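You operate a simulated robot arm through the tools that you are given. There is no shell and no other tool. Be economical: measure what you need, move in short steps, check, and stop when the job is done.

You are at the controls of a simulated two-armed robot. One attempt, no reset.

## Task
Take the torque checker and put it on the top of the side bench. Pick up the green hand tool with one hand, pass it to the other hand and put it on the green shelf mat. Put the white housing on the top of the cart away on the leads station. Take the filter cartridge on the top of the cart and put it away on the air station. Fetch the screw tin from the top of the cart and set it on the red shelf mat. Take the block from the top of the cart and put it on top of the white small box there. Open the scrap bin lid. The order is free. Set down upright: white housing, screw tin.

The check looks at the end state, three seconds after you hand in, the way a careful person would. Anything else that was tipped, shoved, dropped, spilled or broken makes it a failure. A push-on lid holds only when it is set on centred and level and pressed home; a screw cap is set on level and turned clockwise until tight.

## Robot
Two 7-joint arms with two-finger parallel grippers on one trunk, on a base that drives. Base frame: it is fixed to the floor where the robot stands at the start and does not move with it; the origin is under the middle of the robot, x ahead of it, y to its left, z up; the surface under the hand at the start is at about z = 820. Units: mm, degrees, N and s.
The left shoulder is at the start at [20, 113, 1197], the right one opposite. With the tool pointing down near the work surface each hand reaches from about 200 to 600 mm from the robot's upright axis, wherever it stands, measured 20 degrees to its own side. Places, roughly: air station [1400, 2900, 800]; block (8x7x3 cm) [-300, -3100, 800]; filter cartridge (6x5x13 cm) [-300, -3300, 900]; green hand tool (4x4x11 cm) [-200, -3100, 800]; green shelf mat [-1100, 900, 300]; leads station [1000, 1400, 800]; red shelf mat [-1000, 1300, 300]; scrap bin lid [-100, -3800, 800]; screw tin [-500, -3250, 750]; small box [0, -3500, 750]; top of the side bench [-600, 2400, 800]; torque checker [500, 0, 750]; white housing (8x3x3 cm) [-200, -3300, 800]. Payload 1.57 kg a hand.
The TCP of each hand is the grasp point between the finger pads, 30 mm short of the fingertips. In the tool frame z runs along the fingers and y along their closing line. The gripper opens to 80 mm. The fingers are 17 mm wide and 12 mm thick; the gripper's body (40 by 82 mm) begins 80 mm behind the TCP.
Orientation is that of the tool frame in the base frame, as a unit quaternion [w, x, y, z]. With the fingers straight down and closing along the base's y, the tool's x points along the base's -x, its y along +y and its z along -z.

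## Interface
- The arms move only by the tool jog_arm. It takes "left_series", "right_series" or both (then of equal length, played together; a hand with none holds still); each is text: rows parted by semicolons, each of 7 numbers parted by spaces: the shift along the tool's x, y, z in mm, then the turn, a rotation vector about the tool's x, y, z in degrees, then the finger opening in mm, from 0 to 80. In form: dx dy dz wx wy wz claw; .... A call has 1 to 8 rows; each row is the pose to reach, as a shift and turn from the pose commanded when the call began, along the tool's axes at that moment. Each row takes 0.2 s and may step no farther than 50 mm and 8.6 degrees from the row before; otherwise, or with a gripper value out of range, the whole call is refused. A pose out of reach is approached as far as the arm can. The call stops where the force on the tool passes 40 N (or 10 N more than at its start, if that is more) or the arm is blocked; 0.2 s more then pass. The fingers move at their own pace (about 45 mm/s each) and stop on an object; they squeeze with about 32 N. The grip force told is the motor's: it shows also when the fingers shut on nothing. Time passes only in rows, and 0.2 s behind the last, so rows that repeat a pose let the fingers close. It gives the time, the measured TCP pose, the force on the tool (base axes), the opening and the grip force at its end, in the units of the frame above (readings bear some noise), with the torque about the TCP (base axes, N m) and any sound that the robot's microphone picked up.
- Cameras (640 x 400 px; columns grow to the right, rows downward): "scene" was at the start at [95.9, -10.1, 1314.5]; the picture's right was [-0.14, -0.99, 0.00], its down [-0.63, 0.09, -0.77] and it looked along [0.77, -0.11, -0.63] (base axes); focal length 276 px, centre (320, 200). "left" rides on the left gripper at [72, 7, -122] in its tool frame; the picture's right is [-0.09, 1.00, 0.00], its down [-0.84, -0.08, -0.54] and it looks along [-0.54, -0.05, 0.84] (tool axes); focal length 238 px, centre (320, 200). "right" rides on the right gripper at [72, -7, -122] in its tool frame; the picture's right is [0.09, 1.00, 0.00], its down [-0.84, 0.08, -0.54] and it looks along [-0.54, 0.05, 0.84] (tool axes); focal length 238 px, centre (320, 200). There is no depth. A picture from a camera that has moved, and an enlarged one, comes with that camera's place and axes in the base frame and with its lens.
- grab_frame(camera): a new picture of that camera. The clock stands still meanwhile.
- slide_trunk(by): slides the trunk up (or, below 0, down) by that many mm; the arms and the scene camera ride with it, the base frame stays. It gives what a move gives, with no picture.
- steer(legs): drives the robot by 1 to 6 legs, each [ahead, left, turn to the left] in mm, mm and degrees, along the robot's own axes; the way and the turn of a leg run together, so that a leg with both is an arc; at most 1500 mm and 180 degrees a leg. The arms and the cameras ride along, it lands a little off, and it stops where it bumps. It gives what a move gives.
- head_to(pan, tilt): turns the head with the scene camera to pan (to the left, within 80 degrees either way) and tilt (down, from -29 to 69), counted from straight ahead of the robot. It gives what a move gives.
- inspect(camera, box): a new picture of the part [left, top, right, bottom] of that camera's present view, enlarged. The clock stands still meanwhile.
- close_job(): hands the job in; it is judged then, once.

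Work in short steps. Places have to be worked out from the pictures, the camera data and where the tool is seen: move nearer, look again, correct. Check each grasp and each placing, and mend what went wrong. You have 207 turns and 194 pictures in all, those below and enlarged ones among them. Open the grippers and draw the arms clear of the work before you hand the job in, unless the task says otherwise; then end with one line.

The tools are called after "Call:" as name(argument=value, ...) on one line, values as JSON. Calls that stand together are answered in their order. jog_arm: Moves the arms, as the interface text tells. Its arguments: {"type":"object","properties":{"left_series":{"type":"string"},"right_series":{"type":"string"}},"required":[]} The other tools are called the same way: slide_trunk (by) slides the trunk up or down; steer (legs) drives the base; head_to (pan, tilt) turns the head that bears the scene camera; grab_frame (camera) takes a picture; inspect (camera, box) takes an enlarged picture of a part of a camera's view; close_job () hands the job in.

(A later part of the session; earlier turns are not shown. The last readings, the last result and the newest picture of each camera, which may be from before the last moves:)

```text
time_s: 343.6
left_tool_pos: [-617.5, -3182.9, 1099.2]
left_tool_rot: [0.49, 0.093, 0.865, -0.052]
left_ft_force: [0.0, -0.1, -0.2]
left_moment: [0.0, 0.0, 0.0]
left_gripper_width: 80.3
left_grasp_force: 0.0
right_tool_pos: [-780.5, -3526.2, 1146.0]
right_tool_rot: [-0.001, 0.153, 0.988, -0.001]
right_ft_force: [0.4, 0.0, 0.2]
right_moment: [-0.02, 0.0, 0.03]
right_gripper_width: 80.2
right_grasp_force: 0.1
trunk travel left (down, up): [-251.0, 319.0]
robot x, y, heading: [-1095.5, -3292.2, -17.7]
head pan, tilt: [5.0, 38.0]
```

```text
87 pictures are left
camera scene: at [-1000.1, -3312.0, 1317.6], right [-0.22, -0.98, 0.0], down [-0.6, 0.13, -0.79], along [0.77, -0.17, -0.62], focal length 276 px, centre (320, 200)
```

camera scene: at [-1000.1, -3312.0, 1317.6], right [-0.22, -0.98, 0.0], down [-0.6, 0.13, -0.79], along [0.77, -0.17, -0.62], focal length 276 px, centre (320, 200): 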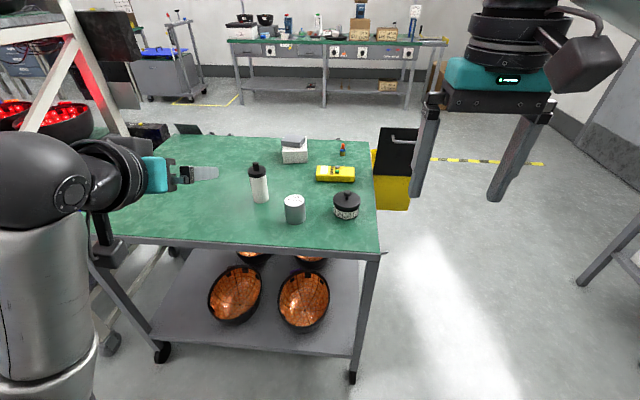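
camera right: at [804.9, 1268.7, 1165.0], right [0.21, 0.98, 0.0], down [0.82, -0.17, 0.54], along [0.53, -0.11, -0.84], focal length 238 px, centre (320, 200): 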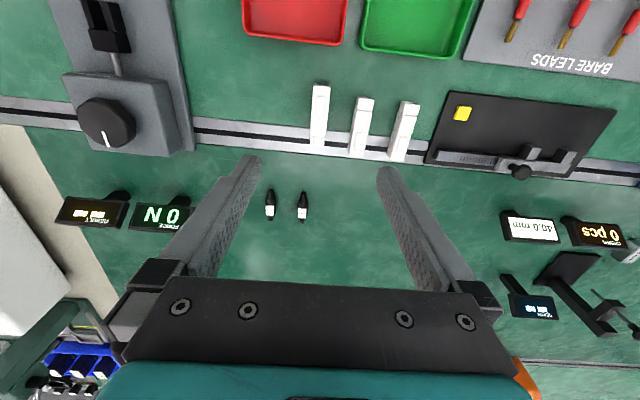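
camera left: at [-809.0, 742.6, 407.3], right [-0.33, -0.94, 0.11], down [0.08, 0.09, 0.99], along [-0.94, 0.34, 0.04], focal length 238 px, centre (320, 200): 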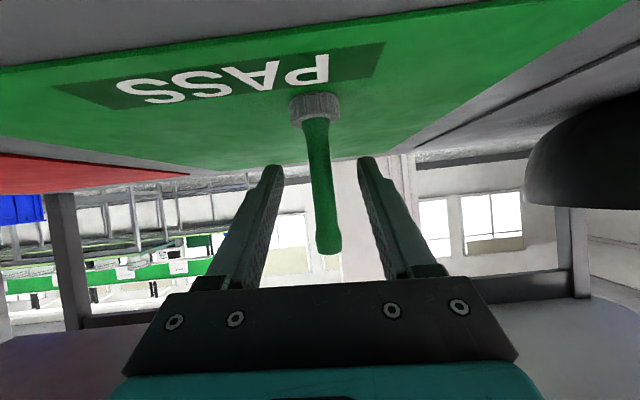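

Everything is still in place. The tin is at about [-431, -3370]. I'll lower the left hand, pitched 60°, in front of the cart to z≈848 and line it up.

Call:
jog_arm(left_series="31 -17 18 0 0 0 80;62 -35 36 0 0 0 80;93 -52 54 0 0 0 80;124 -70 72 0 0 0 80;155 -87 90 0 0 0 80;186 -105 108 0 0 0 80;217 -122 125 0 0 0 80")

Call:
grab_frame(camera="left")

Call:
grab_frame(camera="scene")

```text
time_s: 345.2
left_tool_pos: [-646.1, -3302.6, 848.8]
left_tool_rot: [0.49, 0.093, 0.865, -0.052]
left_ft_force: [-0.3, -0.3, 0.0]
left_moment: [0.0, 0.03, 0.02]
left_gripper_width: 80.1
left_grasp_force: 0.0
right_tool_pos: [-780.5, -3525.1, 1146.2]
right_tool_rot: [-0.001, 0.153, 0.988, 0.001]
right_ft_force: [0.5, -0.1, -0.3]
right_moment: [-0.04, 0.01, 0.01]
right_gripper_width: 80.3
right_grasp_force: 0.0
trunk travel left (down, up): [-251.0, 319.0]
robot x, y, heading: [-1095.9, -3292.5, -17.5]
head pan, tilt: [5.0, 38.0]
```

```text
86 pictures are left
camera left: at [-784.0, -3265.6, 849.2], right [0.26, 0.96, 0.08], down [-0.05, -0.07, 1.0], along [0.97, -0.26, 0.03], focal length 238 px, centre (320, 200)
```

left: 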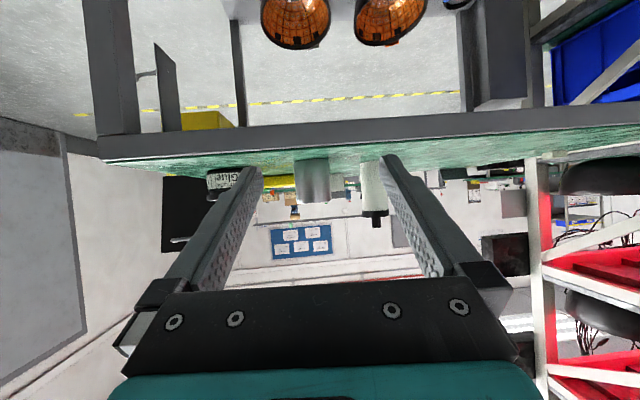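

```text
85 pictures are left
camera scene: at [-1000.2, -3312.2, 1317.5], right [-0.22, -0.98, 0.0], down [-0.6, 0.13, -0.79], along [0.77, -0.17, -0.62], focal length 276 px, centre (320, 200)
```

scene: 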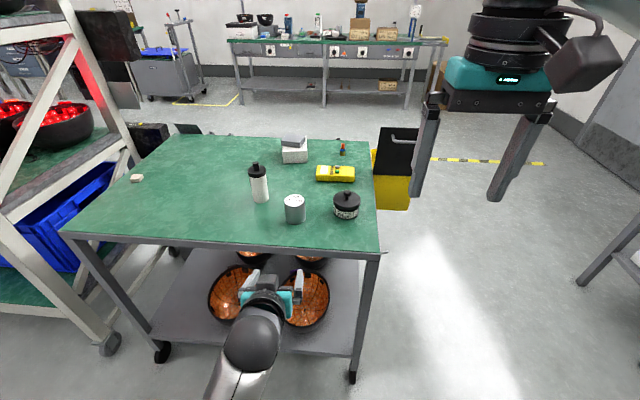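

Driving straight ahead 225 mm will bring the fingers around the tin. I'll do 185 mm first and check.

Call:
steer(legs=[[185, 0, 0]])

Call:
grab_frame(camera="left")

Call:
inspect(camera="scene", box=[220, 180, 420, 330])

```text
time_s: 346.8
left_tool_pos: [-467.1, -3353.9, 849.0]
left_tool_rot: [0.491, 0.088, 0.866, -0.048]
left_ft_force: [1.0, 0.6, 0.3]
left_moment: [-0.02, -0.02, 0.01]
left_gripper_width: 79.9
left_grasp_force: 0.1
right_tool_pos: [-598.3, -3577.8, 1146.3]
right_tool_rot: [-0.001, 0.148, 0.989, 0.0]
right_ft_force: [0.2, 0.4, 0.2]
right_moment: [0.04, 0.02, 0.02]
right_gripper_width: 80.3
right_grasp_force: 0.1
trunk travel left (down, up): [-251.0, 319.0]
robot x, y, heading: [-918.1, -3347.2, -17.2]
head pan, tilt: [5.0, 38.0]
```

```text
84 pictures are left
camera left: at [-605.4, -3317.6, 849.4], right [0.25, 0.97, 0.08], down [-0.05, -0.07, 1.0], along [0.97, -0.25, 0.03], focal length 238 px, centre (320, 200)
```

left: 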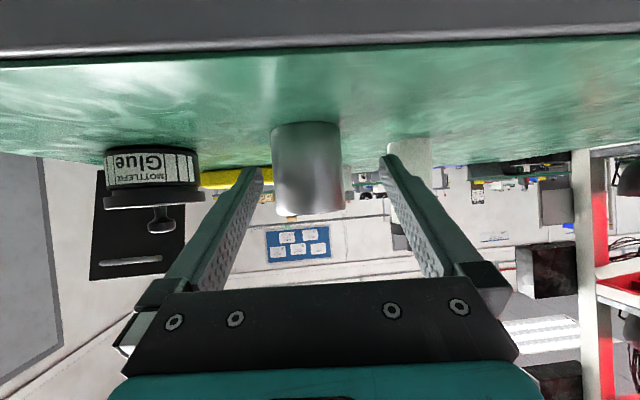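

```text
2.67 times, centred on (320, 255) of scene
camera zoom: at [-821.1, -3366.8, 1317.4], right [-0.21, -0.98, 0.0], down [-0.6, 0.13, -0.79], along [0.77, -0.16, -0.62], focal length 736 px, centre (320, 53)
```

zoom: 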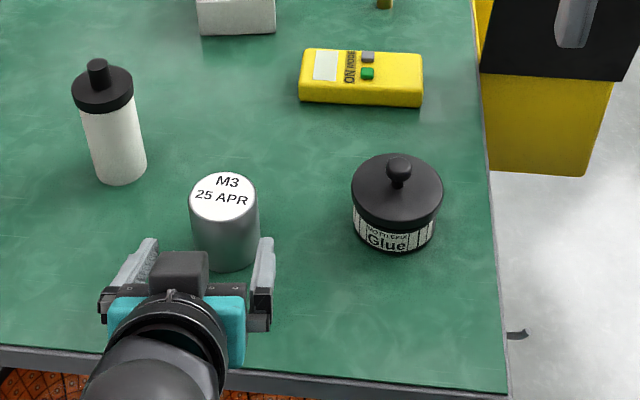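

The tin sits about 9 mm right of the hand axis. I'll shift right, advance 37 mm and close.

Call:
jog_arm(left_series="0 -9 0 0 0 0 80;-9 -9 16 0 0 0 80;-18.5 -9 32 0 0 0 80;-18.5 -9 32 0 0 0 65;-18.5 -9 32 0 0 0 50;-18.5 -9 32 0 0 0 45;-18.5 -9 32 0 0 0 45")

Call:
grab_frame(camera="left")

Call:
inspect(camera="scene", box=[220, 180, 420, 330])

```text
time_s: 348.4
left_tool_pos: [-433.0, -3370.5, 848.9]
left_tool_rot: [0.491, 0.088, 0.865, -0.049]
left_ft_force: [0.0, -2.3, 0.1]
left_moment: [-0.09, 0.0, -0.01]
left_gripper_width: 55.0
left_grasp_force: 32.0
right_tool_pos: [-599.8, -3577.1, 1146.8]
right_tool_rot: [-0.001, 0.147, 0.989, 0.0]
right_ft_force: [0.1, 1.2, 0.2]
right_moment: [0.03, 0.01, -0.03]
right_gripper_width: 80.2
right_grasp_force: 0.0
trunk travel left (down, up): [-251.0, 319.0]
robot x, y, heading: [-916.0, -3346.9, -16.7]
head pan, tilt: [5.0, 38.0]
```

```text
82 pictures are left
camera left: at [-570.8, -3333.4, 849.1], right [0.25, 0.97, 0.08], down [-0.05, -0.07, 1.0], along [0.97, -0.25, 0.03], focal length 238 px, centre (320, 200)
```

left: 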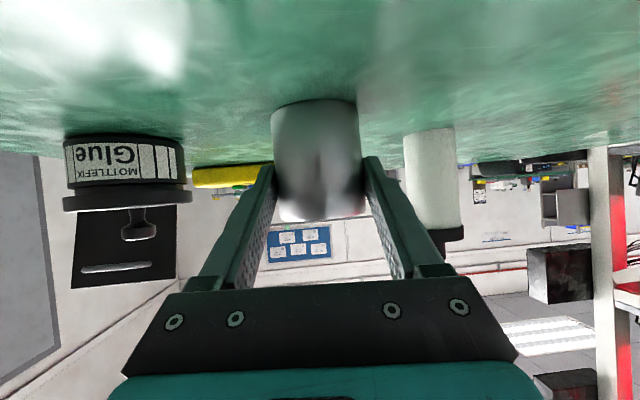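

```text
2.67 times, centred on (320, 255) of scene
camera zoom: at [-821.7, -3366.8, 1317.5], right [-0.21, -0.98, 0.0], down [-0.6, 0.13, -0.79], along [0.77, -0.16, -0.62], focal length 736 px, centre (320, 53)
```

zoom: 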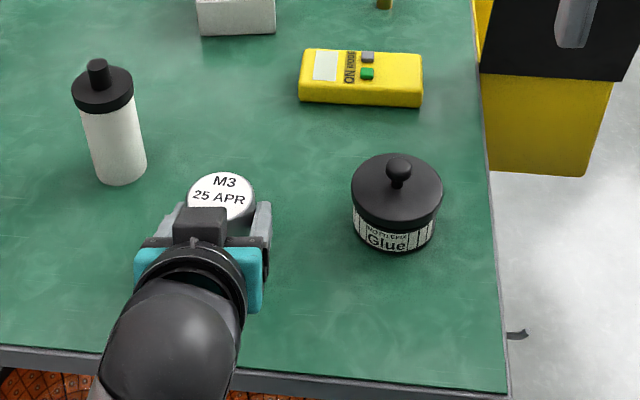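

The tin is gripped at 55 mm. I'll lift it, pull back a little, and move the robot left for the cartridge.

Call:
jog_arm(left_series="-35 0 -20 0 0 0 45;-70 0 -40 0 0 0 45;-104 0 -60 0 0 0 45;-138 0 -80 0 0 0 45;-160 0 -110 0 0 0 45;-165 10 -150 0 0 0 45")

Call:
steer(legs=[[0, 370, -0.8]])

Call:
head_to(pan=-5, tilt=40)

Call:
grab_frame(camera="scene")

```text
time_s: 350.0
left_tool_pos: [-464.9, -3325.9, 1065.4]
left_tool_rot: [0.501, 0.102, 0.859, 0.009]
left_ft_force: [-0.5, 0.1, -2.1]
left_moment: [-0.02, 0.06, 0.01]
left_gripper_width: 55.2
left_grasp_force: 32.0
right_tool_pos: [-599.1, -3577.7, 1146.4]
right_tool_rot: [-0.001, 0.148, 0.989, 0.0]
right_ft_force: [0.2, -0.3, 0.1]
right_moment: [-0.02, 0.04, 0.02]
right_gripper_width: 80.1
right_grasp_force: 0.1
trunk travel left (down, up): [-251.0, 319.0]
robot x, y, heading: [-916.4, -3350.3, -17.1]
head pan, tilt: [5.0, 38.0]
stopped in row 6 (left hand): the arm was blocked; the commanded pose is now the measured one
```

```text
time_s: 352.4
left_tool_pos: [-350.6, -2973.6, 1066.0]
left_tool_rot: [0.502, 0.11, 0.858, 0.004]
left_ft_force: [0.9, 1.1, -2.9]
left_moment: [-0.01, 0.06, 0.0]
left_gripper_width: 54.8
left_grasp_force: 31.1
right_tool_pos: [-489.3, -3223.0, 1146.5]
right_tool_rot: [-0.001, 0.158, 0.988, 0.0]
right_ft_force: [-0.3, 0.0, -0.4]
right_moment: [0.0, 0.0, 0.0]
right_gripper_width: 79.9
right_grasp_force: 0.1
trunk travel left (down, up): [-251.0, 319.0]
robot x, y, heading: [-800.9, -2987.3, -18.0]
head pan, tilt: [5.0, 38.0]
```

```text
time_s: 353.1
left_tool_pos: [-351.1, -2973.9, 1065.7]
left_tool_rot: [0.501, 0.11, 0.858, 0.005]
left_ft_force: [-0.8, -0.3, -1.4]
left_moment: [-0.03, 0.03, -0.01]
left_gripper_width: 54.9
left_grasp_force: 32.2
right_tool_pos: [-490.0, -3223.6, 1146.3]
right_tool_rot: [-0.001, 0.158, 0.987, 0.0]
right_ft_force: [-0.1, -0.3, -0.7]
right_moment: [0.0, -0.02, 0.0]
right_gripper_width: 80.2
right_grasp_force: 0.0
trunk travel left (down, up): [-251.0, 319.0]
robot x, y, heading: [-801.0, -2985.3, -18.2]
head pan, tilt: [-5.0, 40.0]
```

```text
80 pictures are left
camera scene: at [-713.3, -3021.1, 1314.5], right [-0.39, -0.92, 0.0], down [-0.59, 0.25, -0.77], along [0.7, -0.3, -0.64], focal length 276 px, centre (320, 200)
```

scene: 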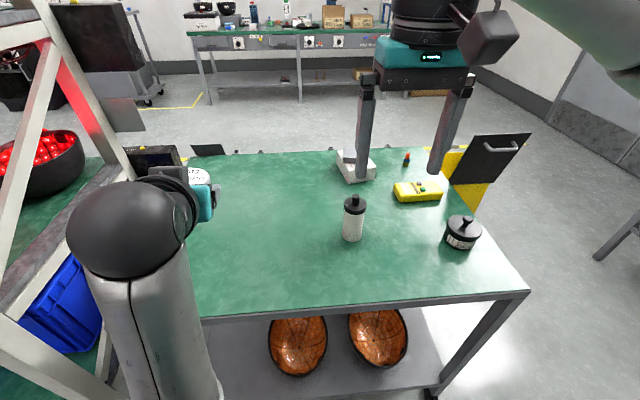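

The tin is up, though the left elbow is tucked low again, so I'll leave that arm still. The cartridge is about 551 ahead and 125 right. The right hand approaches pitched 30°.

Call:
jog_arm(right_series="-19 1 28 0 -5 0 80;-39 2 57 0 -10 0 80;-58 3 85 0 -15 0 80;-77 3 114 0 -20 0 80;-97 4 142 0 -25 0 80;-116 5 171 0 -30 0 80")

Call:
grab_frame(camera="right")

Call:
grab_frame(camera="scene")

```text
time_s: 354.5
left_tool_pos: [-350.4, -2972.3, 1065.6]
left_tool_rot: [0.501, 0.111, 0.858, 0.005]
left_ft_force: [-0.3, 0.2, -2.7]
left_moment: [-0.01, 0.03, 0.02]
left_gripper_width: 54.9
left_grasp_force: 32.1
right_tool_pos: [-378.2, -3253.9, 975.0]
right_tool_rot: [0.256, 0.153, 0.954, -0.041]
right_ft_force: [-0.3, -0.2, 0.0]
right_moment: [0.01, -0.02, 0.02]
right_gripper_width: 79.9
right_grasp_force: 0.1
trunk travel left (down, up): [-251.0, 319.0]
robot x, y, heading: [-803.9, -2986.6, -18.4]
head pan, tilt: [-5.0, 40.0]
```

```text
79 pictures are left
camera right: at [-496.2, -3223.4, 1044.5], right [0.24, 0.97, -0.05], down [0.45, -0.07, 0.89], along [0.86, -0.23, -0.46], focal length 238 px, centre (320, 200)
```

right: 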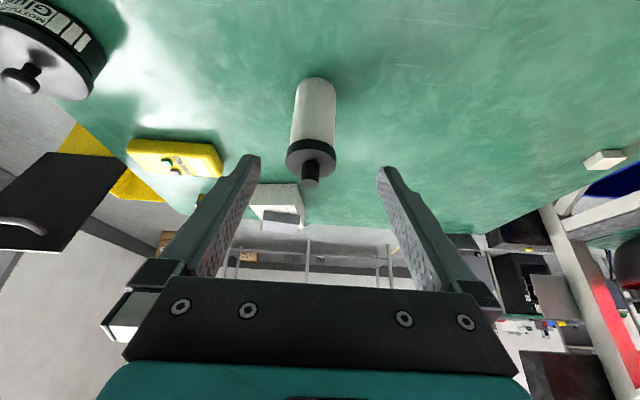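

```text
78 pictures are left
camera scene: at [-713.2, -3021.3, 1314.5], right [-0.39, -0.92, 0.0], down [-0.59, 0.25, -0.77], along [0.7, -0.3, -0.64], focal length 276 px, centre (320, 200)
```

scene: 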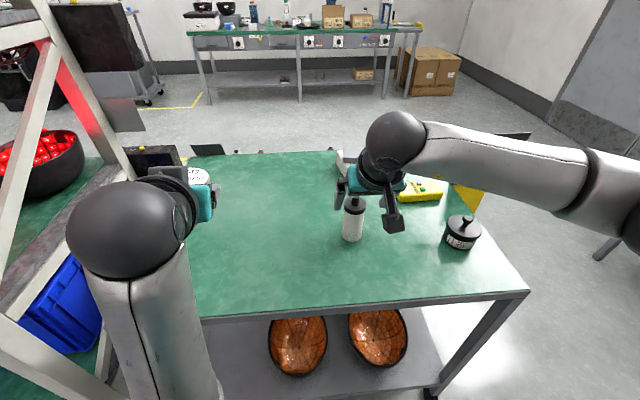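

The cartridge axis is at [-316, -3281]. I'll advance along the fingers with a 6.5 mm sideways correction, stopping short to check.

Call:
jog_arm(right_series="-1 -6.5 30 0 0 0 80;-2 -6.5 65 0 0 0 80;-2 -6.5 95 0 0 0 80")

Call:
grab_frame(camera="right")

```text
time_s: 355.3
left_tool_pos: [-350.1, -2972.8, 1065.4]
left_tool_rot: [0.502, 0.11, 0.858, 0.005]
left_ft_force: [0.3, 0.0, -2.3]
left_moment: [-0.02, 0.03, 0.01]
left_gripper_width: 54.7
left_grasp_force: 32.1
right_tool_pos: [-332.2, -3275.5, 896.0]
right_tool_rot: [0.255, 0.152, 0.954, -0.041]
right_ft_force: [-0.9, 0.1, -0.4]
right_moment: [-0.02, -0.01, -0.01]
right_gripper_width: 79.8
right_grasp_force: 0.2
trunk travel left (down, up): [-251.0, 319.0]
robot x, y, heading: [-803.3, -2987.9, -18.4]
head pan, tilt: [-5.0, 40.0]
```

```text
77 pictures are left
camera right: at [-451.2, -3244.4, 965.9], right [0.23, 0.97, -0.05], down [0.46, -0.07, 0.89], along [0.86, -0.23, -0.46], focal length 238 px, centre (320, 200)
```

right: 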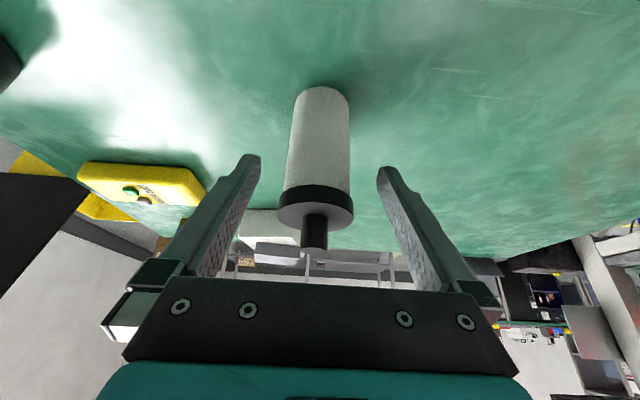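

Centred. I'll advance 28 mm and close.

Call:
jog_arm(right_series="0 0 15 0 0 0 80;0 0 29 0 0 0 80;0 0 29 0 0 0 65;0 0 29 0 0 0 50;0 0 29 0 0 0 42;0 0 29 0 0 0 42")

Call:
grab_frame(camera="right")

```text
time_s: 356.7
left_tool_pos: [-351.6, -2974.0, 1065.5]
left_tool_rot: [0.501, 0.111, 0.858, 0.005]
left_ft_force: [0.6, 0.0, -3.3]
left_moment: [0.01, 0.04, 0.01]
left_gripper_width: 54.7
left_grasp_force: 32.2
right_tool_pos: [-319.4, -3279.8, 870.7]
right_tool_rot: [0.254, 0.152, 0.954, -0.04]
right_ft_force: [0.5, -0.4, -0.4]
right_moment: [0.03, 0.01, -0.01]
right_gripper_width: 46.2
right_grasp_force: 26.2
trunk travel left (down, up): [-251.0, 319.0]
robot x, y, heading: [-802.2, -2988.7, -17.9]
head pan, tilt: [-5.0, 40.0]
```

```text
76 pictures are left
camera right: at [-438.1, -3248.0, 939.3], right [0.24, 0.97, -0.05], down [0.46, -0.07, 0.89], along [0.86, -0.23, -0.46], focal length 238 px, centre (320, 200)
```

right: 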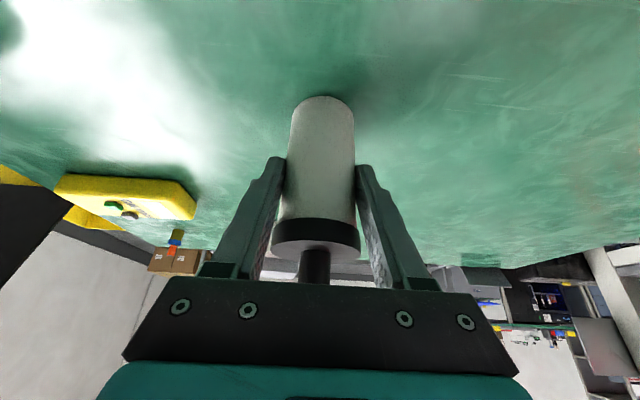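

The cartridge is gripped at 46 mm. I'll lift it, pull it in and back away from the cart.

Call:
jog_arm(right_series="-22 0 -39 0 0 0 40;-45 0 -78 0 0 0 40;-68 0 -117 0 0 0 40;-85 0 -150 0 0 0 40;-60 0 -175 0 0 0 40;-20 0 -195 0 0 0 40;15 0 -213 0 0 0 40")

Call:
steer(legs=[[-520, 0, 0]])

Call:
grab_frame(camera="scene")

```text
time_s: 358.3
left_tool_pos: [-350.8, -2974.0, 1064.8]
left_tool_rot: [0.502, 0.11, 0.858, 0.006]
left_ft_force: [0.2, -0.2, -2.1]
left_moment: [0.03, 0.02, -0.01]
left_gripper_width: 54.9
left_grasp_force: 32.5
right_tool_pos: [-432.8, -3240.0, 1047.2]
right_tool_rot: [0.254, 0.154, 0.954, -0.041]
right_ft_force: [0.0, 0.2, -1.1]
right_moment: [0.03, -0.04, 0.03]
right_gripper_width: 45.5
right_grasp_force: 32.4
trunk travel left (down, up): [-251.0, 319.0]
robot x, y, heading: [-802.5, -2988.0, -18.4]
head pan, tilt: [-5.0, 40.0]
```

```text
time_s: 361.3
left_tool_pos: [-840.6, -2813.7, 1065.2]
left_tool_rot: [0.501, 0.113, 0.858, 0.003]
left_ft_force: [-0.7, 0.5, -2.0]
left_moment: [0.02, 0.05, 0.02]
left_gripper_width: 54.8
left_grasp_force: 31.7
right_tool_pos: [-924.7, -3080.2, 1047.2]
right_tool_rot: [0.255, 0.156, 0.953, -0.042]
right_ft_force: [0.0, -0.4, -1.6]
right_moment: [-0.01, -0.02, -0.01]
right_gripper_width: 45.1
right_grasp_force: 31.9
trunk travel left (down, up): [-251.0, 319.0]
robot x, y, heading: [-1293.7, -2825.6, -18.6]
head pan, tilt: [-5.0, 40.0]
```

```text
75 pictures are left
camera scene: at [-1203.9, -2858.8, 1314.5], right [-0.4, -0.92, 0.0], down [-0.59, 0.26, -0.77], along [0.7, -0.31, -0.64], focal length 276 px, centre (320, 200)
```

scene: 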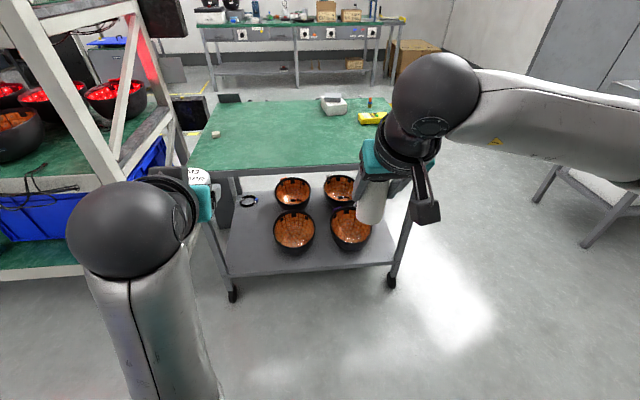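

Clear of the cart. I'll swing the left hand outward to free its elbow and correct its roll so the tin is upright again.

Call:
jog_arm(left_series="0 40 0 0 0 -2 45;0 80 0 0 0 -4 45;0 120 0 0 0 -6 45;-10 160 -10 0 0 -8 45;-20 190 -20 0 0 -8 45;-20 160 -20 0 0 -8 45;-20 130 -20 0 0 -8 45;-20 100 -20 0 0 -8 45")

Call:
grab_frame(camera="left")

```text
time_s: 363.1
left_tool_pos: [-811.7, -2720.9, 1106.8]
left_tool_rot: [0.501, 0.052, 0.864, -0.031]
left_ft_force: [0.0, -0.5, -1.8]
left_moment: [0.01, 0.05, 0.04]
left_gripper_width: 54.8
left_grasp_force: 32.3
left hand out of reach, approached as far as the arm can: row 1, 2, 3, 4, 6, 7, 8
right_tool_pos: [-923.5, -3082.4, 1047.0]
right_tool_rot: [0.255, 0.156, 0.953, -0.041]
right_ft_force: [-0.6, 0.8, 0.3]
right_moment: [0.04, 0.01, -0.01]
right_gripper_width: 45.1
right_grasp_force: 31.6
trunk travel left (down, up): [-251.0, 319.0]
robot x, y, heading: [-1295.6, -2824.9, -18.4]
head pan, tilt: [-5.0, 40.0]
```

```text
74 pictures are left
camera left: at [-950.9, -2696.2, 1105.3], right [0.17, 0.98, 0.08], down [-0.06, -0.07, 1.0], along [0.98, -0.17, 0.05], focal length 238 px, centre (320, 200)
```

left: 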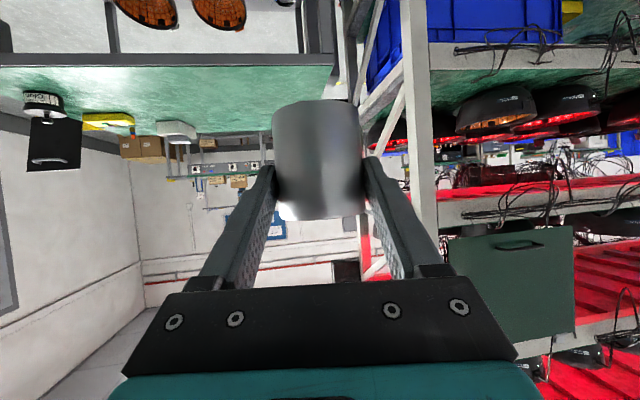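

The tin is upright and level. I'll drive up the aisle to the air station first.

Call:
steer(legs=[[0, 0, 90.9], [1450, 0, 0], [1450, 0, 0], [1450, 0, 0], [1400, 0, 0]])

Call:
head_to(pan=-30, tilt=25)

Call:
grab_frame(camera="scene")

```text
time_s: 394.5
left_tool_pos: [582.1, 3117.6, 1106.2]
left_tool_rot: [0.379, -0.568, 0.653, 0.328]
left_ft_force: [-0.3, -1.0, -2.2]
left_moment: [-0.03, 0.03, 0.0]
left_gripper_width: 54.7
left_grasp_force: 31.9
right_tool_pos: [938.9, 2997.3, 1046.5]
right_tool_rot: [0.211, -0.557, 0.79, 0.147]
right_ft_force: [-0.2, -0.5, -0.3]
right_moment: [-0.02, 0.03, 0.03]
right_gripper_width: 44.6
right_grasp_force: 31.7
trunk travel left (down, up): [-251.0, 319.0]
robot x, y, heading: [675.5, 2634.1, 70.3]
head pan, tilt: [-5.0, 40.0]
```

```text
time_s: 395.4
left_tool_pos: [581.1, 3117.5, 1106.5]
left_tool_rot: [0.378, -0.568, 0.653, 0.328]
left_ft_force: [1.1, 0.2, -2.4]
left_moment: [-0.03, -0.01, 0.0]
left_gripper_width: 54.8
left_grasp_force: 32.4
right_tool_pos: [938.1, 2998.5, 1046.7]
right_tool_rot: [0.211, -0.557, 0.79, 0.148]
right_ft_force: [-0.8, 0.4, -0.8]
right_moment: [-0.02, -0.01, 0.01]
right_gripper_width: 44.5
right_grasp_force: 32.2
trunk travel left (down, up): [-251.0, 319.0]
robot x, y, heading: [674.1, 2628.3, 70.8]
head pan, tilt: [-30.0, 25.0]
```

```text
73 pictures are left
camera scene: at [750.3, 2705.0, 1337.8], right [0.65, -0.76, 0.0], down [-0.32, -0.28, -0.91], along [0.69, 0.59, -0.42], focal length 276 px, centre (320, 200)
```

scene: 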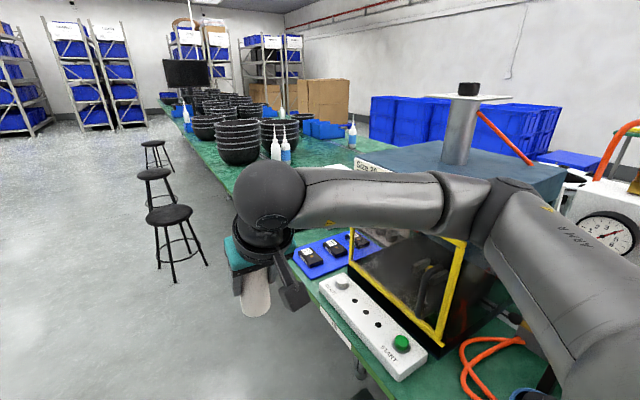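

I've drifted close to the bench. I'll move 260 mm left, go ahead and turn to face the air station.

Call:
steer(legs=[[0, 280, 0], [450, 0, 0], [0, 0, -88.3]])

Call:
head_to(pan=0, tilt=28)

Call:
grab_frame(camera="scene")

```text
time_s: 403.4
left_tool_pos: [1049.0, 3271.9, 1107.1]
left_tool_rot: [0.5, 0.036, 0.865, -0.022]
left_ft_force: [0.8, -0.9, -3.1]
left_moment: [0.01, 0.04, -0.02]
left_gripper_width: 54.9
left_grasp_force: 32.1
right_tool_pos: [948.1, 2910.0, 1047.2]
right_tool_rot: [0.255, 0.139, 0.956, -0.038]
right_ft_force: [1.1, -0.5, -1.0]
right_moment: [0.0, 0.04, 0.01]
right_gripper_width: 44.5
right_grasp_force: 32.2
trunk travel left (down, up): [-251.0, 319.0]
robot x, y, heading: [568.8, 3157.7, -16.5]
head pan, tilt: [-30.0, 25.0]
```

```text
time_s: 404.3
left_tool_pos: [1048.7, 3272.5, 1106.8]
left_tool_rot: [0.5, 0.037, 0.865, -0.022]
left_ft_force: [0.6, 0.1, -2.8]
left_moment: [-0.01, 0.04, -0.03]
left_gripper_width: 54.6
left_grasp_force: 32.2
right_tool_pos: [948.2, 2911.3, 1047.2]
right_tool_rot: [0.255, 0.138, 0.956, -0.037]
right_ft_force: [-0.4, -0.5, -1.1]
right_moment: [0.0, 0.02, 0.04]
right_gripper_width: 44.3
right_grasp_force: 31.4
trunk travel left (down, up): [-251.0, 319.0]
robot x, y, heading: [573.4, 3156.5, -16.0]
head pan, tilt: [0.0, 28.0]
```

```text
72 pictures are left
camera scene: at [668.3, 3126.1, 1333.0], right [-0.28, -0.96, 0.0], down [-0.45, 0.13, -0.88], along [0.85, -0.25, -0.47], focal length 276 px, centre (320, 200)
```

scene: 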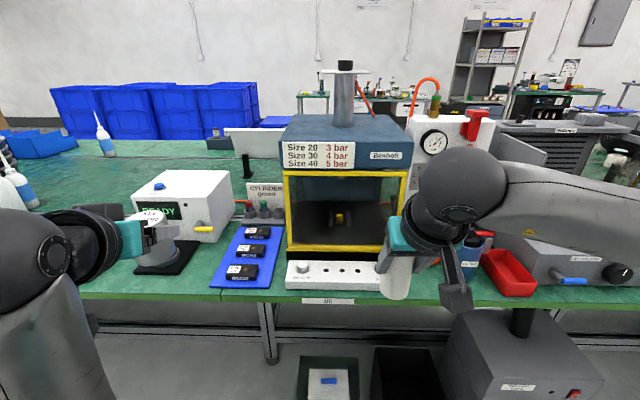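

The AIR label is on this bench edge. I'll zoom in to find where filter cartridges belong.

Call:
inspect(camera="scene", box=[220, 150, 420, 310])

Call:
inspect(camera="scene", box=[380, 80, 640, 310])

Call:
grab_frame(camera="right")

```text
2.50 times, centred on (320, 230) of scene
camera zoom: at [668.3, 3126.1, 1333.0], right [-0.28, -0.96, 0.0], down [-0.45, 0.13, -0.88], along [0.85, -0.25, -0.47], focal length 690 px, centre (320, 125)
```

zoom: 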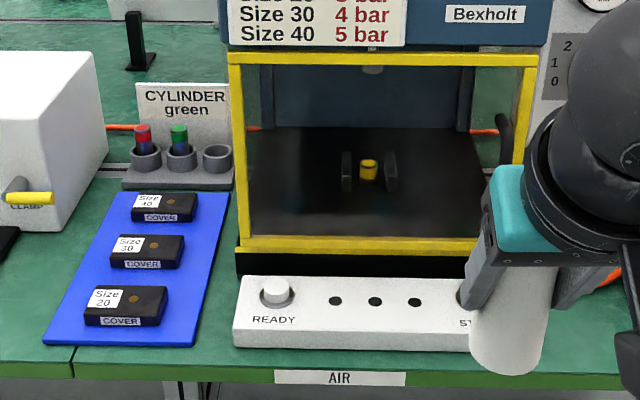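

```text
1.74 times, centred on (510, 195) of scene
camera zoom: at [668.3, 3126.1, 1333.0], right [-0.28, -0.96, 0.0], down [-0.45, 0.13, -0.88], along [0.85, -0.25, -0.47], focal length 480 px, centre (-10, 209)
```

zoom: 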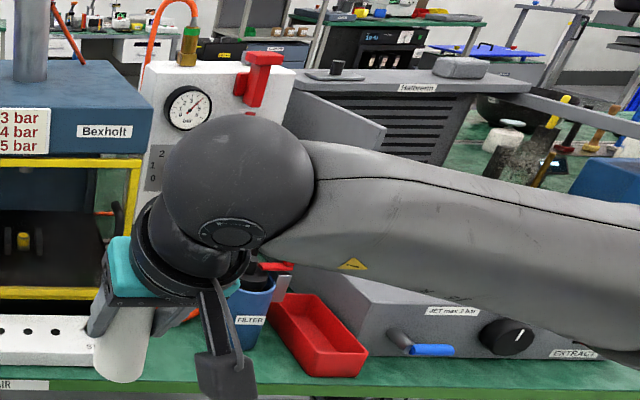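

```text
69 pictures are left
camera right: at [828.5, 2937.5, 1116.1], right [0.2, 0.98, -0.05], down [0.46, -0.06, 0.89], along [0.86, -0.2, -0.46], focal length 238 px, centre (320, 200)
```

right: 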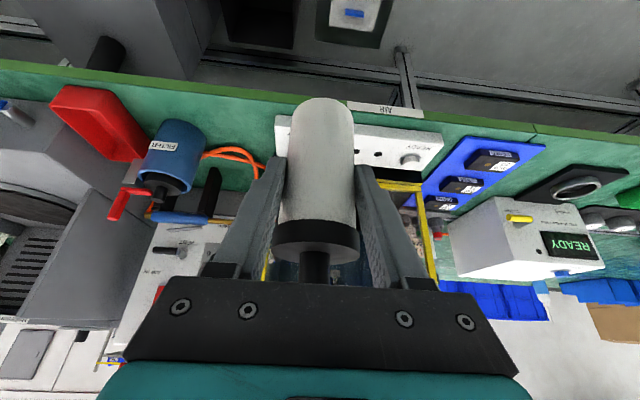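

A blue FILTER bowl stands right of the START box, and there is a free patch between them near the AIR label. I'll drive so the cartridge is above that patch (u≈212, v≈2970).

Call:
steer(legs=[[0, -90, -1.5], [150, 0, 0]])

Call:
grab_frame(camera="right")

Call:
head_to(pan=-12, tilt=42)

Call:
grab_frame(camera="scene")

```text
time_s: 406.4
left_tool_pos: [1162.0, 3128.6, 1107.2]
left_tool_rot: [0.5, 0.048, 0.864, -0.029]
left_ft_force: [-0.3, -0.5, -1.9]
left_moment: [-0.01, 0.02, 0.03]
left_gripper_width: 55.0
left_grasp_force: 31.9
right_tool_pos: [1053.6, 2769.0, 1047.5]
right_tool_rot: [0.254, 0.149, 0.955, -0.039]
right_ft_force: [-0.2, -0.2, 0.7]
right_moment: [-0.01, -0.02, -0.03]
right_gripper_width: 44.7
right_grasp_force: 32.1
trunk travel left (down, up): [-251.0, 319.0]
robot x, y, heading: [680.6, 3020.1, -18.0]
head pan, tilt: [0.0, 28.0]
```

```text
68 pictures are left
camera right: at [934.6, 2798.8, 1115.9], right [0.23, 0.97, -0.05], down [0.46, -0.07, 0.89], along [0.86, -0.22, -0.46], focal length 238 px, centre (320, 200)
```

right: 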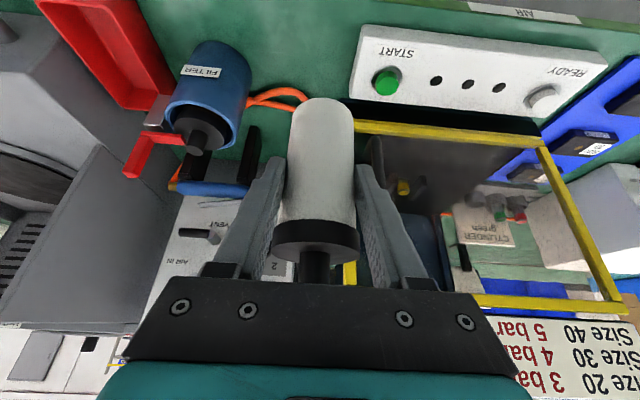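

```text
time_s: 407.1
left_tool_pos: [1161.8, 3128.4, 1106.9]
left_tool_rot: [0.5, 0.047, 0.864, -0.028]
left_ft_force: [-0.4, 0.5, -3.1]
left_moment: [-0.04, 0.01, -0.05]
left_gripper_width: 54.9
left_grasp_force: 31.3
right_tool_pos: [1053.1, 2768.5, 1045.6]
right_tool_rot: [0.255, 0.149, 0.954, -0.04]
right_ft_force: [0.1, -0.2, -0.3]
right_moment: [0.0, 0.02, 0.0]
right_gripper_width: 44.4
right_grasp_force: 31.5
trunk travel left (down, up): [-251.0, 319.0]
robot x, y, heading: [681.0, 3021.3, -17.8]
head pan, tilt: [-12.0, 42.0]
```

```text
67 pictures are left
camera scene: at [764.1, 2977.8, 1311.6], right [-0.5, -0.87, 0.0], down [-0.58, 0.33, -0.74], along [0.65, -0.37, -0.67], focal length 276 px, centre (320, 200)
```

scene: 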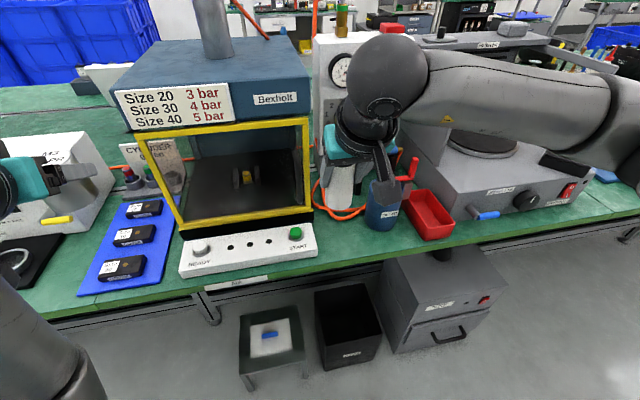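

The gap between the START box and the FILTER bowl spans v≈2861–2995. I'll move the cartridge over u=212, v=2930 and lower partway.

Call:
jog_arm(right_series="-19 -13 11 0 0 0 40;-38 -26 22 0 0 0 40;-18 -26 57 0 0 0 40;2 -26 91 0 0 0 40;22 -26 126 0 0 0 40")

Call:
grab_frame(camera="right")

Call:
inspect(camera="scene", box=[260, 150, 460, 300])

```text
time_s: 408.3
left_tool_pos: [1160.5, 3128.5, 1107.1]
left_tool_rot: [0.499, 0.047, 0.865, -0.028]
left_ft_force: [0.5, 0.5, -2.6]
left_moment: [0.01, 0.03, 0.03]
left_gripper_width: 54.7
left_grasp_force: 32.0
right_tool_pos: [1087.3, 2729.2, 925.2]
right_tool_rot: [0.255, 0.149, 0.955, -0.04]
right_ft_force: [-0.6, 0.2, -1.1]
right_moment: [-0.03, -0.02, 0.03]
right_gripper_width: 44.5
right_grasp_force: 32.4
trunk travel left (down, up): [-251.0, 319.0]
robot x, y, heading: [680.0, 3022.1, -17.8]
head pan, tilt: [-12.0, 42.0]
```

```text
66 pictures are left
camera right: at [969.2, 2759.6, 994.0], right [0.23, 0.97, -0.05], down [0.46, -0.07, 0.89], along [0.86, -0.22, -0.46], focal length 238 px, centre (320, 200)
```

right: 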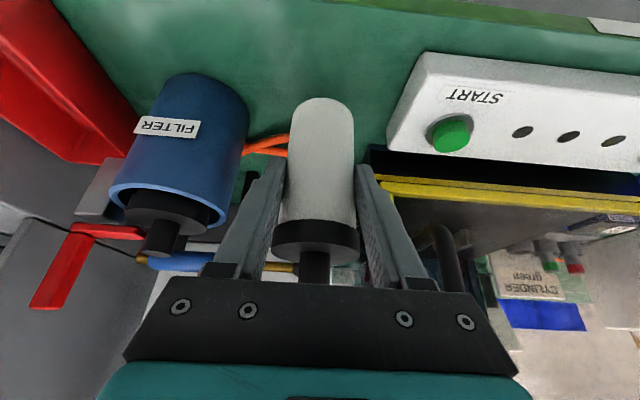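

```text
2.67 times, centred on (360, 225) of scene
camera zoom: at [764.1, 2977.7, 1311.5], right [-0.5, -0.87, 0.0], down [-0.58, 0.33, -0.74], along [0.64, -0.37, -0.67], focal length 736 px, centre (213, 133)
```

zoom: 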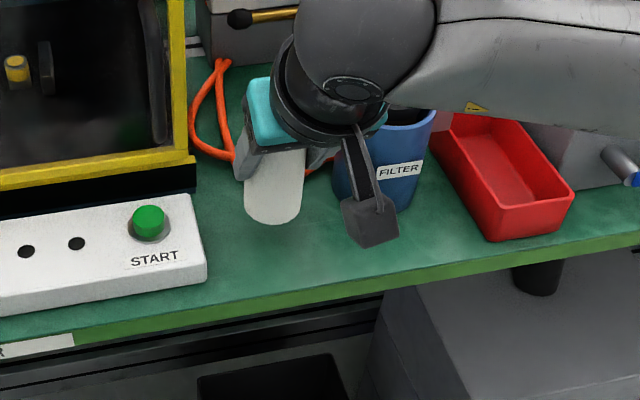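

The spot is clear on both sides. Lowering to contact.

Call:
jog_arm(right_series="8 0 13 0 0 0 40;13 0 22.5 0 0 0 40;15 0 26 0 0 0 40;16 0 27.7 0 0 0 40;17 0 29.4 0 0 0 40;18 0 31.2 0 0 0 40")

```text
time_s: 409.7
left_tool_pos: [1162.2, 3128.2, 1106.5]
left_tool_rot: [0.5, 0.047, 0.864, -0.029]
left_ft_force: [0.3, -0.3, -2.1]
left_moment: [0.0, 0.05, 0.0]
left_gripper_width: 54.8
left_grasp_force: 32.1
right_tool_pos: [1086.6, 2731.8, 889.1]
right_tool_rot: [0.255, 0.149, 0.955, -0.04]
right_ft_force: [-0.1, 0.3, -0.2]
right_moment: [0.02, 0.05, 0.0]
right_gripper_width: 44.5
right_grasp_force: 32.0
trunk travel left (down, up): [-251.0, 319.0]
robot x, y, heading: [683.3, 3016.2, -17.7]
head pan, tilt: [-12.0, 42.0]
```

No contact yet, so I'll continue in small steps.

Call:
jog_arm(right_series="1 0 1.7 0 0 0 40;2 0 3.4 0 0 0 40;3 0 5.2 0 0 0 40;4 0 6.9 0 0 0 40")

Call:
inspect(camera="scene", box=[290, 170, 410, 260])

```text
time_s: 410.7
left_tool_pos: [1159.6, 3129.1, 1108.0]
left_tool_rot: [0.501, 0.047, 0.863, -0.029]
left_ft_force: [-0.3, 0.2, -2.3]
left_moment: [0.01, 0.02, 0.02]
left_gripper_width: 55.0
left_grasp_force: 32.3
right_tool_pos: [1088.8, 2730.7, 886.9]
right_tool_rot: [0.261, 0.15, 0.953, -0.041]
right_ft_force: [-6.6, -4.1, 29.3]
right_moment: [-0.38, -0.18, -0.07]
right_gripper_width: 45.1
right_grasp_force: 31.4
trunk travel left (down, up): [-251.0, 319.0]
robot x, y, heading: [682.2, 3015.8, -17.9]
head pan, tilt: [-12.0, 42.0]
```

```text
4.44 times, centred on (350, 215) of scene
camera zoom: at [761.4, 2978.7, 1312.0], right [-0.5, -0.87, 0.0], down [-0.58, 0.33, -0.74], along [0.65, -0.37, -0.67], focal length 1226 px, centre (187, 133)
```

zoom: 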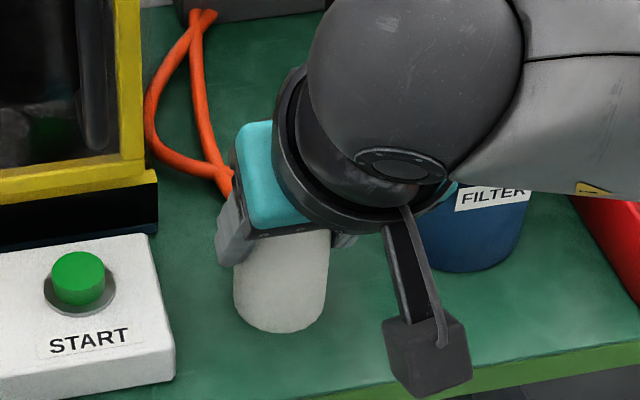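

Contact with about 29 N. I'll ease up, open and withdraw along the fingers.

Call:
jog_arm(right_series="-1 0 -2 0 0 0 40;-1 0 -2 0 0 0 58;-1 0 -2 0 0 0 60;-1 0 -25 0 0 0 60;-1 0 -65 0 0 0 60;-1 0 -110 0 0 0 70;-1 0 -150 0 0 0 80;-1 0 -190 0 0 0 80")

Call:
grab_frame(camera="scene")

Call:
grab_frame(camera="right")

```text
time_s: 412.5
left_tool_pos: [1161.7, 3128.6, 1107.5]
left_tool_rot: [0.499, 0.047, 0.865, -0.029]
left_ft_force: [1.7, -0.4, -2.6]
left_moment: [0.01, 0.08, 0.0]
left_gripper_width: 54.9
left_grasp_force: 31.4
right_tool_pos: [993.9, 2757.7, 1049.6]
right_tool_rot: [0.254, 0.149, 0.955, -0.039]
right_ft_force: [0.0, 0.4, 0.4]
right_moment: [0.01, 0.02, 0.01]
right_gripper_width: 79.9
right_grasp_force: 0.0
trunk travel left (down, up): [-251.0, 319.0]
robot x, y, heading: [679.8, 3025.2, -17.6]
head pan, tilt: [-12.0, 42.0]
```

```text
63 pictures are left
camera scene: at [763.8, 2977.9, 1311.6], right [-0.5, -0.87, 0.0], down [-0.58, 0.33, -0.74], along [0.65, -0.37, -0.67], focal length 276 px, centre (320, 200)
```

scene: 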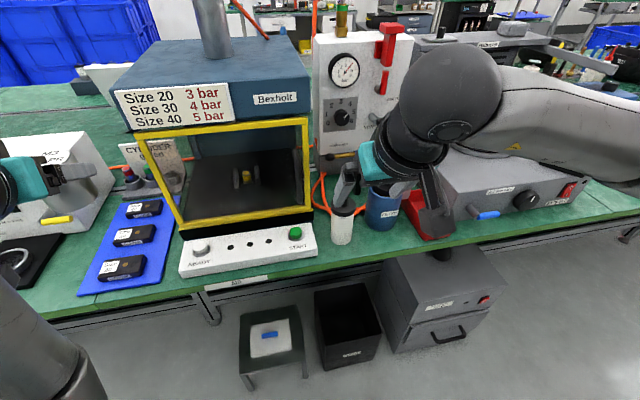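

```text
62 pictures are left
camera right: at [875.6, 2788.7, 1118.6], right [0.23, 0.97, -0.05], down [0.46, -0.07, 0.89], along [0.86, -0.22, -0.46], focal length 238 px, centre (320, 200)
```

right: 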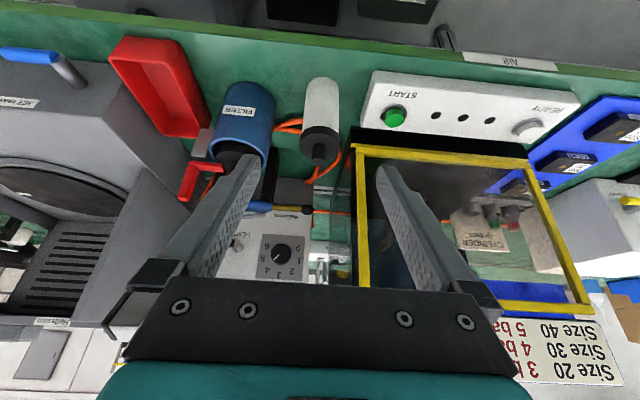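

The cartridge stands beside the FILTER bowl. Now the tin goes to the red mat: back off and drive down the aisle.

Call:
steer(legs=[[-200, 0, 0], [0, 0, -90], [1050, 0, 0], [1030, 0, 0], [0, 0, -90]])

Call:
head_to(pan=0, tilt=45)

Call:
grab_frame(camera="scene")

```text
time_s: 432.1
left_tool_pos: [-608.8, 937.6, 1106.1]
left_tool_rot: [-0.033, 0.864, -0.055, -0.499]
left_ft_force: [0.8, 0.0, -2.3]
left_moment: [0.01, -0.04, 0.01]
left_gripper_width: 54.9
left_grasp_force: 32.1
right_tool_pos: [-435.6, 1306.1, 1049.0]
right_tool_rot: [-0.043, 0.953, -0.16, -0.254]
right_ft_force: [-0.4, -0.3, 0.3]
right_moment: [-0.02, 0.0, 0.02]
right_gripper_width: 80.1
right_grasp_force: 0.1
trunk travel left (down, up): [-251.0, 319.0]
robot x, y, heading: [-127.4, 1037.3, 160.9]
head pan, tilt: [-12.0, 42.0]
```

```text
time_s: 432.8
left_tool_pos: [-608.7, 937.2, 1107.4]
left_tool_rot: [-0.033, 0.864, -0.056, -0.5]
left_ft_force: [-0.8, 0.9, -2.1]
left_moment: [0.01, -0.03, 0.01]
left_gripper_width: 54.8
left_grasp_force: 32.3
right_tool_pos: [-434.9, 1305.5, 1049.0]
right_tool_rot: [-0.043, 0.953, -0.16, -0.254]
right_ft_force: [-0.2, 0.1, 0.7]
right_moment: [-0.04, -0.06, -0.02]
right_gripper_width: 80.0
right_grasp_force: 0.0
trunk travel left (down, up): [-251.0, 319.0]
robot x, y, heading: [-125.0, 1038.6, 161.2]
head pan, tilt: [0.0, 45.0]
```

```text
61 pictures are left
camera scene: at [-211.7, 1068.2, 1307.3], right [0.33, 0.95, 0.0], down [0.67, -0.23, -0.71], along [-0.67, 0.23, -0.71], focal length 276 px, centre (320, 200)
```

scene: 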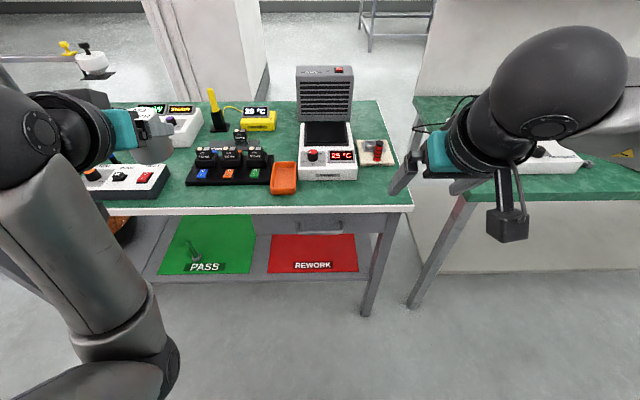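

I'll raise and straighten the right hand, shift right 60 mm, then lower the trunk.

Call:
jog_arm(right_series="-7 0 -37 0 5 0 80;-14 0 -75 0 10 0 80;-21 0 -112 0 15 0 80;-28 0 -149 0 20 0 80;-35 0 -186 0 25 0 80;-42 0 -223 0 30 0 80")

Call:
steer(legs=[[0, -60, 1.4]])

Call:
slide_trunk(by=-249)

Call:
grab_frame(camera="scene")

```text
time_s: 434.2
left_tool_pos: [-610.0, 936.4, 1106.8]
left_tool_rot: [-0.035, 0.863, -0.057, -0.501]
left_ft_force: [-0.5, 0.0, -2.1]
left_moment: [0.0, -0.04, -0.01]
left_gripper_width: 54.8
left_grasp_force: 32.4
right_tool_pos: [-366.9, 1286.2, 1264.8]
right_tool_rot: [0.001, 0.986, -0.164, 0.001]
right_ft_force: [-0.7, -0.2, -0.1]
right_moment: [0.0, 0.03, -0.02]
right_gripper_width: 80.0
right_grasp_force: 0.1
trunk travel left (down, up): [-251.0, 319.0]
robot x, y, heading: [-123.0, 1036.4, 161.2]
head pan, tilt: [0.0, 45.0]
```

```text
time_s: 435.2
left_tool_pos: [-587.7, 984.3, 1106.7]
left_tool_rot: [-0.026, 0.864, -0.045, -0.5]
left_ft_force: [0.8, 0.5, -2.5]
left_moment: [0.02, -0.02, 0.04]
left_gripper_width: 54.9
left_grasp_force: 32.2
right_tool_pos: [-352.8, 1338.5, 1265.3]
right_tool_rot: [0.0, 0.988, -0.153, 0.001]
right_ft_force: [0.2, -0.2, 0.7]
right_moment: [-0.02, 0.0, -0.03]
right_gripper_width: 79.9
right_grasp_force: 0.0
trunk travel left (down, up): [-251.0, 319.0]
robot x, y, heading: [-109.6, 1093.4, 162.1]
head pan, tilt: [0.0, 45.0]
```

```text
time_s: 437.7
left_tool_pos: [-588.9, 984.5, 857.8]
left_tool_rot: [-0.028, 0.864, -0.046, -0.5]
left_ft_force: [-1.0, 0.1, -2.2]
left_moment: [-0.02, -0.03, -0.02]
left_gripper_width: 55.0
left_grasp_force: 31.9
right_tool_pos: [-354.0, 1337.2, 1016.3]
right_tool_rot: [0.0, 0.988, -0.153, 0.001]
right_ft_force: [-0.3, -0.4, 0.1]
right_moment: [0.02, -0.04, 0.04]
right_gripper_width: 80.1
right_grasp_force: 0.1
trunk travel left (down, up): [-2.0, 568.0]
robot x, y, heading: [-108.3, 1097.1, 162.3]
head pan, tilt: [0.0, 45.0]
```

```text
60 pictures are left
camera scene: at [-193.6, 1122.8, 1058.3], right [0.3, 0.95, 0.0], down [0.67, -0.21, -0.71], along [-0.67, 0.21, -0.71], focal length 276 px, centre (320, 200)
```

scene: 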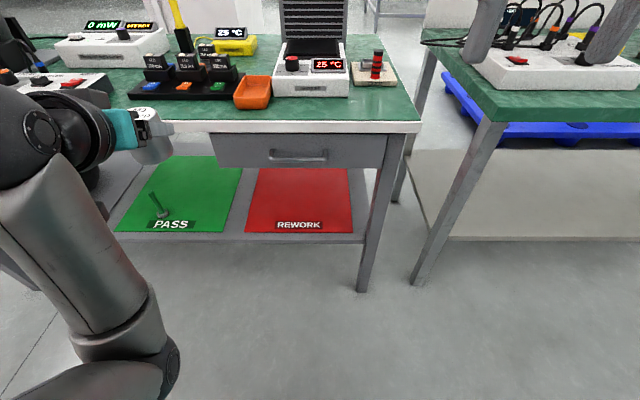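

I'll bring the left hand down in front of the table in stages, also straightening its slight yaw.

Call:
jog_arm(left_series="37 -10 17 1.2 0 0.7 45;74 -20 34 2.4 0 1.4 45;111 -30 51 3.7 0 2.1 45;148 -40 67 5 0 2.9 45;185 -50 84 6.2 0 3.6 45;222 -60 101 7.5 0 4.3 45;259 -70 118 8.7 0 5 45;296 -79 135 10 0 5.75 45")

Call:
grab_frame(camera="scene")

```text
time_s: 439.5
left_tool_pos: [-550.7, 1057.6, 529.6]
left_tool_rot: [-0.077, 0.855, -0.132, -0.495]
left_ft_force: [-0.2, -0.1, -2.6]
left_moment: [0.01, -0.02, 0.0]
left_gripper_width: 54.9
left_grasp_force: 32.0
left hand out of reach, approached as far as the arm can: row 1
right_tool_pos: [-353.8, 1337.2, 1015.8]
right_tool_rot: [0.0, 0.988, -0.152, 0.002]
right_ft_force: [-0.3, -0.8, -0.1]
right_moment: [0.02, 0.05, -0.03]
right_gripper_width: 80.0
right_grasp_force: 0.0
trunk travel left (down, up): [-2.0, 568.0]
robot x, y, heading: [-108.6, 1093.0, 162.3]
head pan, tilt: [0.0, 45.0]
```

```text
59 pictures are left
camera scene: at [-193.6, 1122.8, 1058.3], right [0.3, 0.95, 0.0], down [0.67, -0.21, -0.71], along [-0.67, 0.21, -0.71], focal length 276 px, centre (320, 200)
```

scene: 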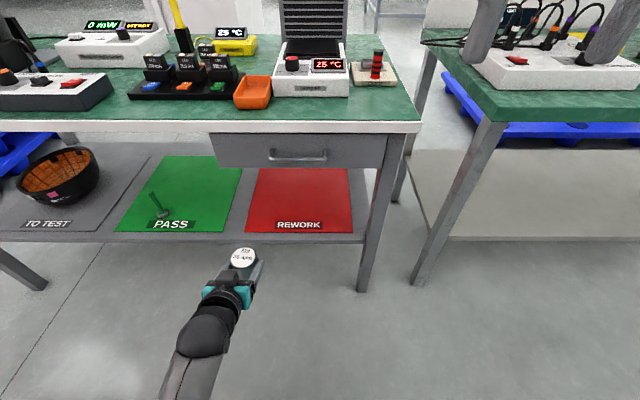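

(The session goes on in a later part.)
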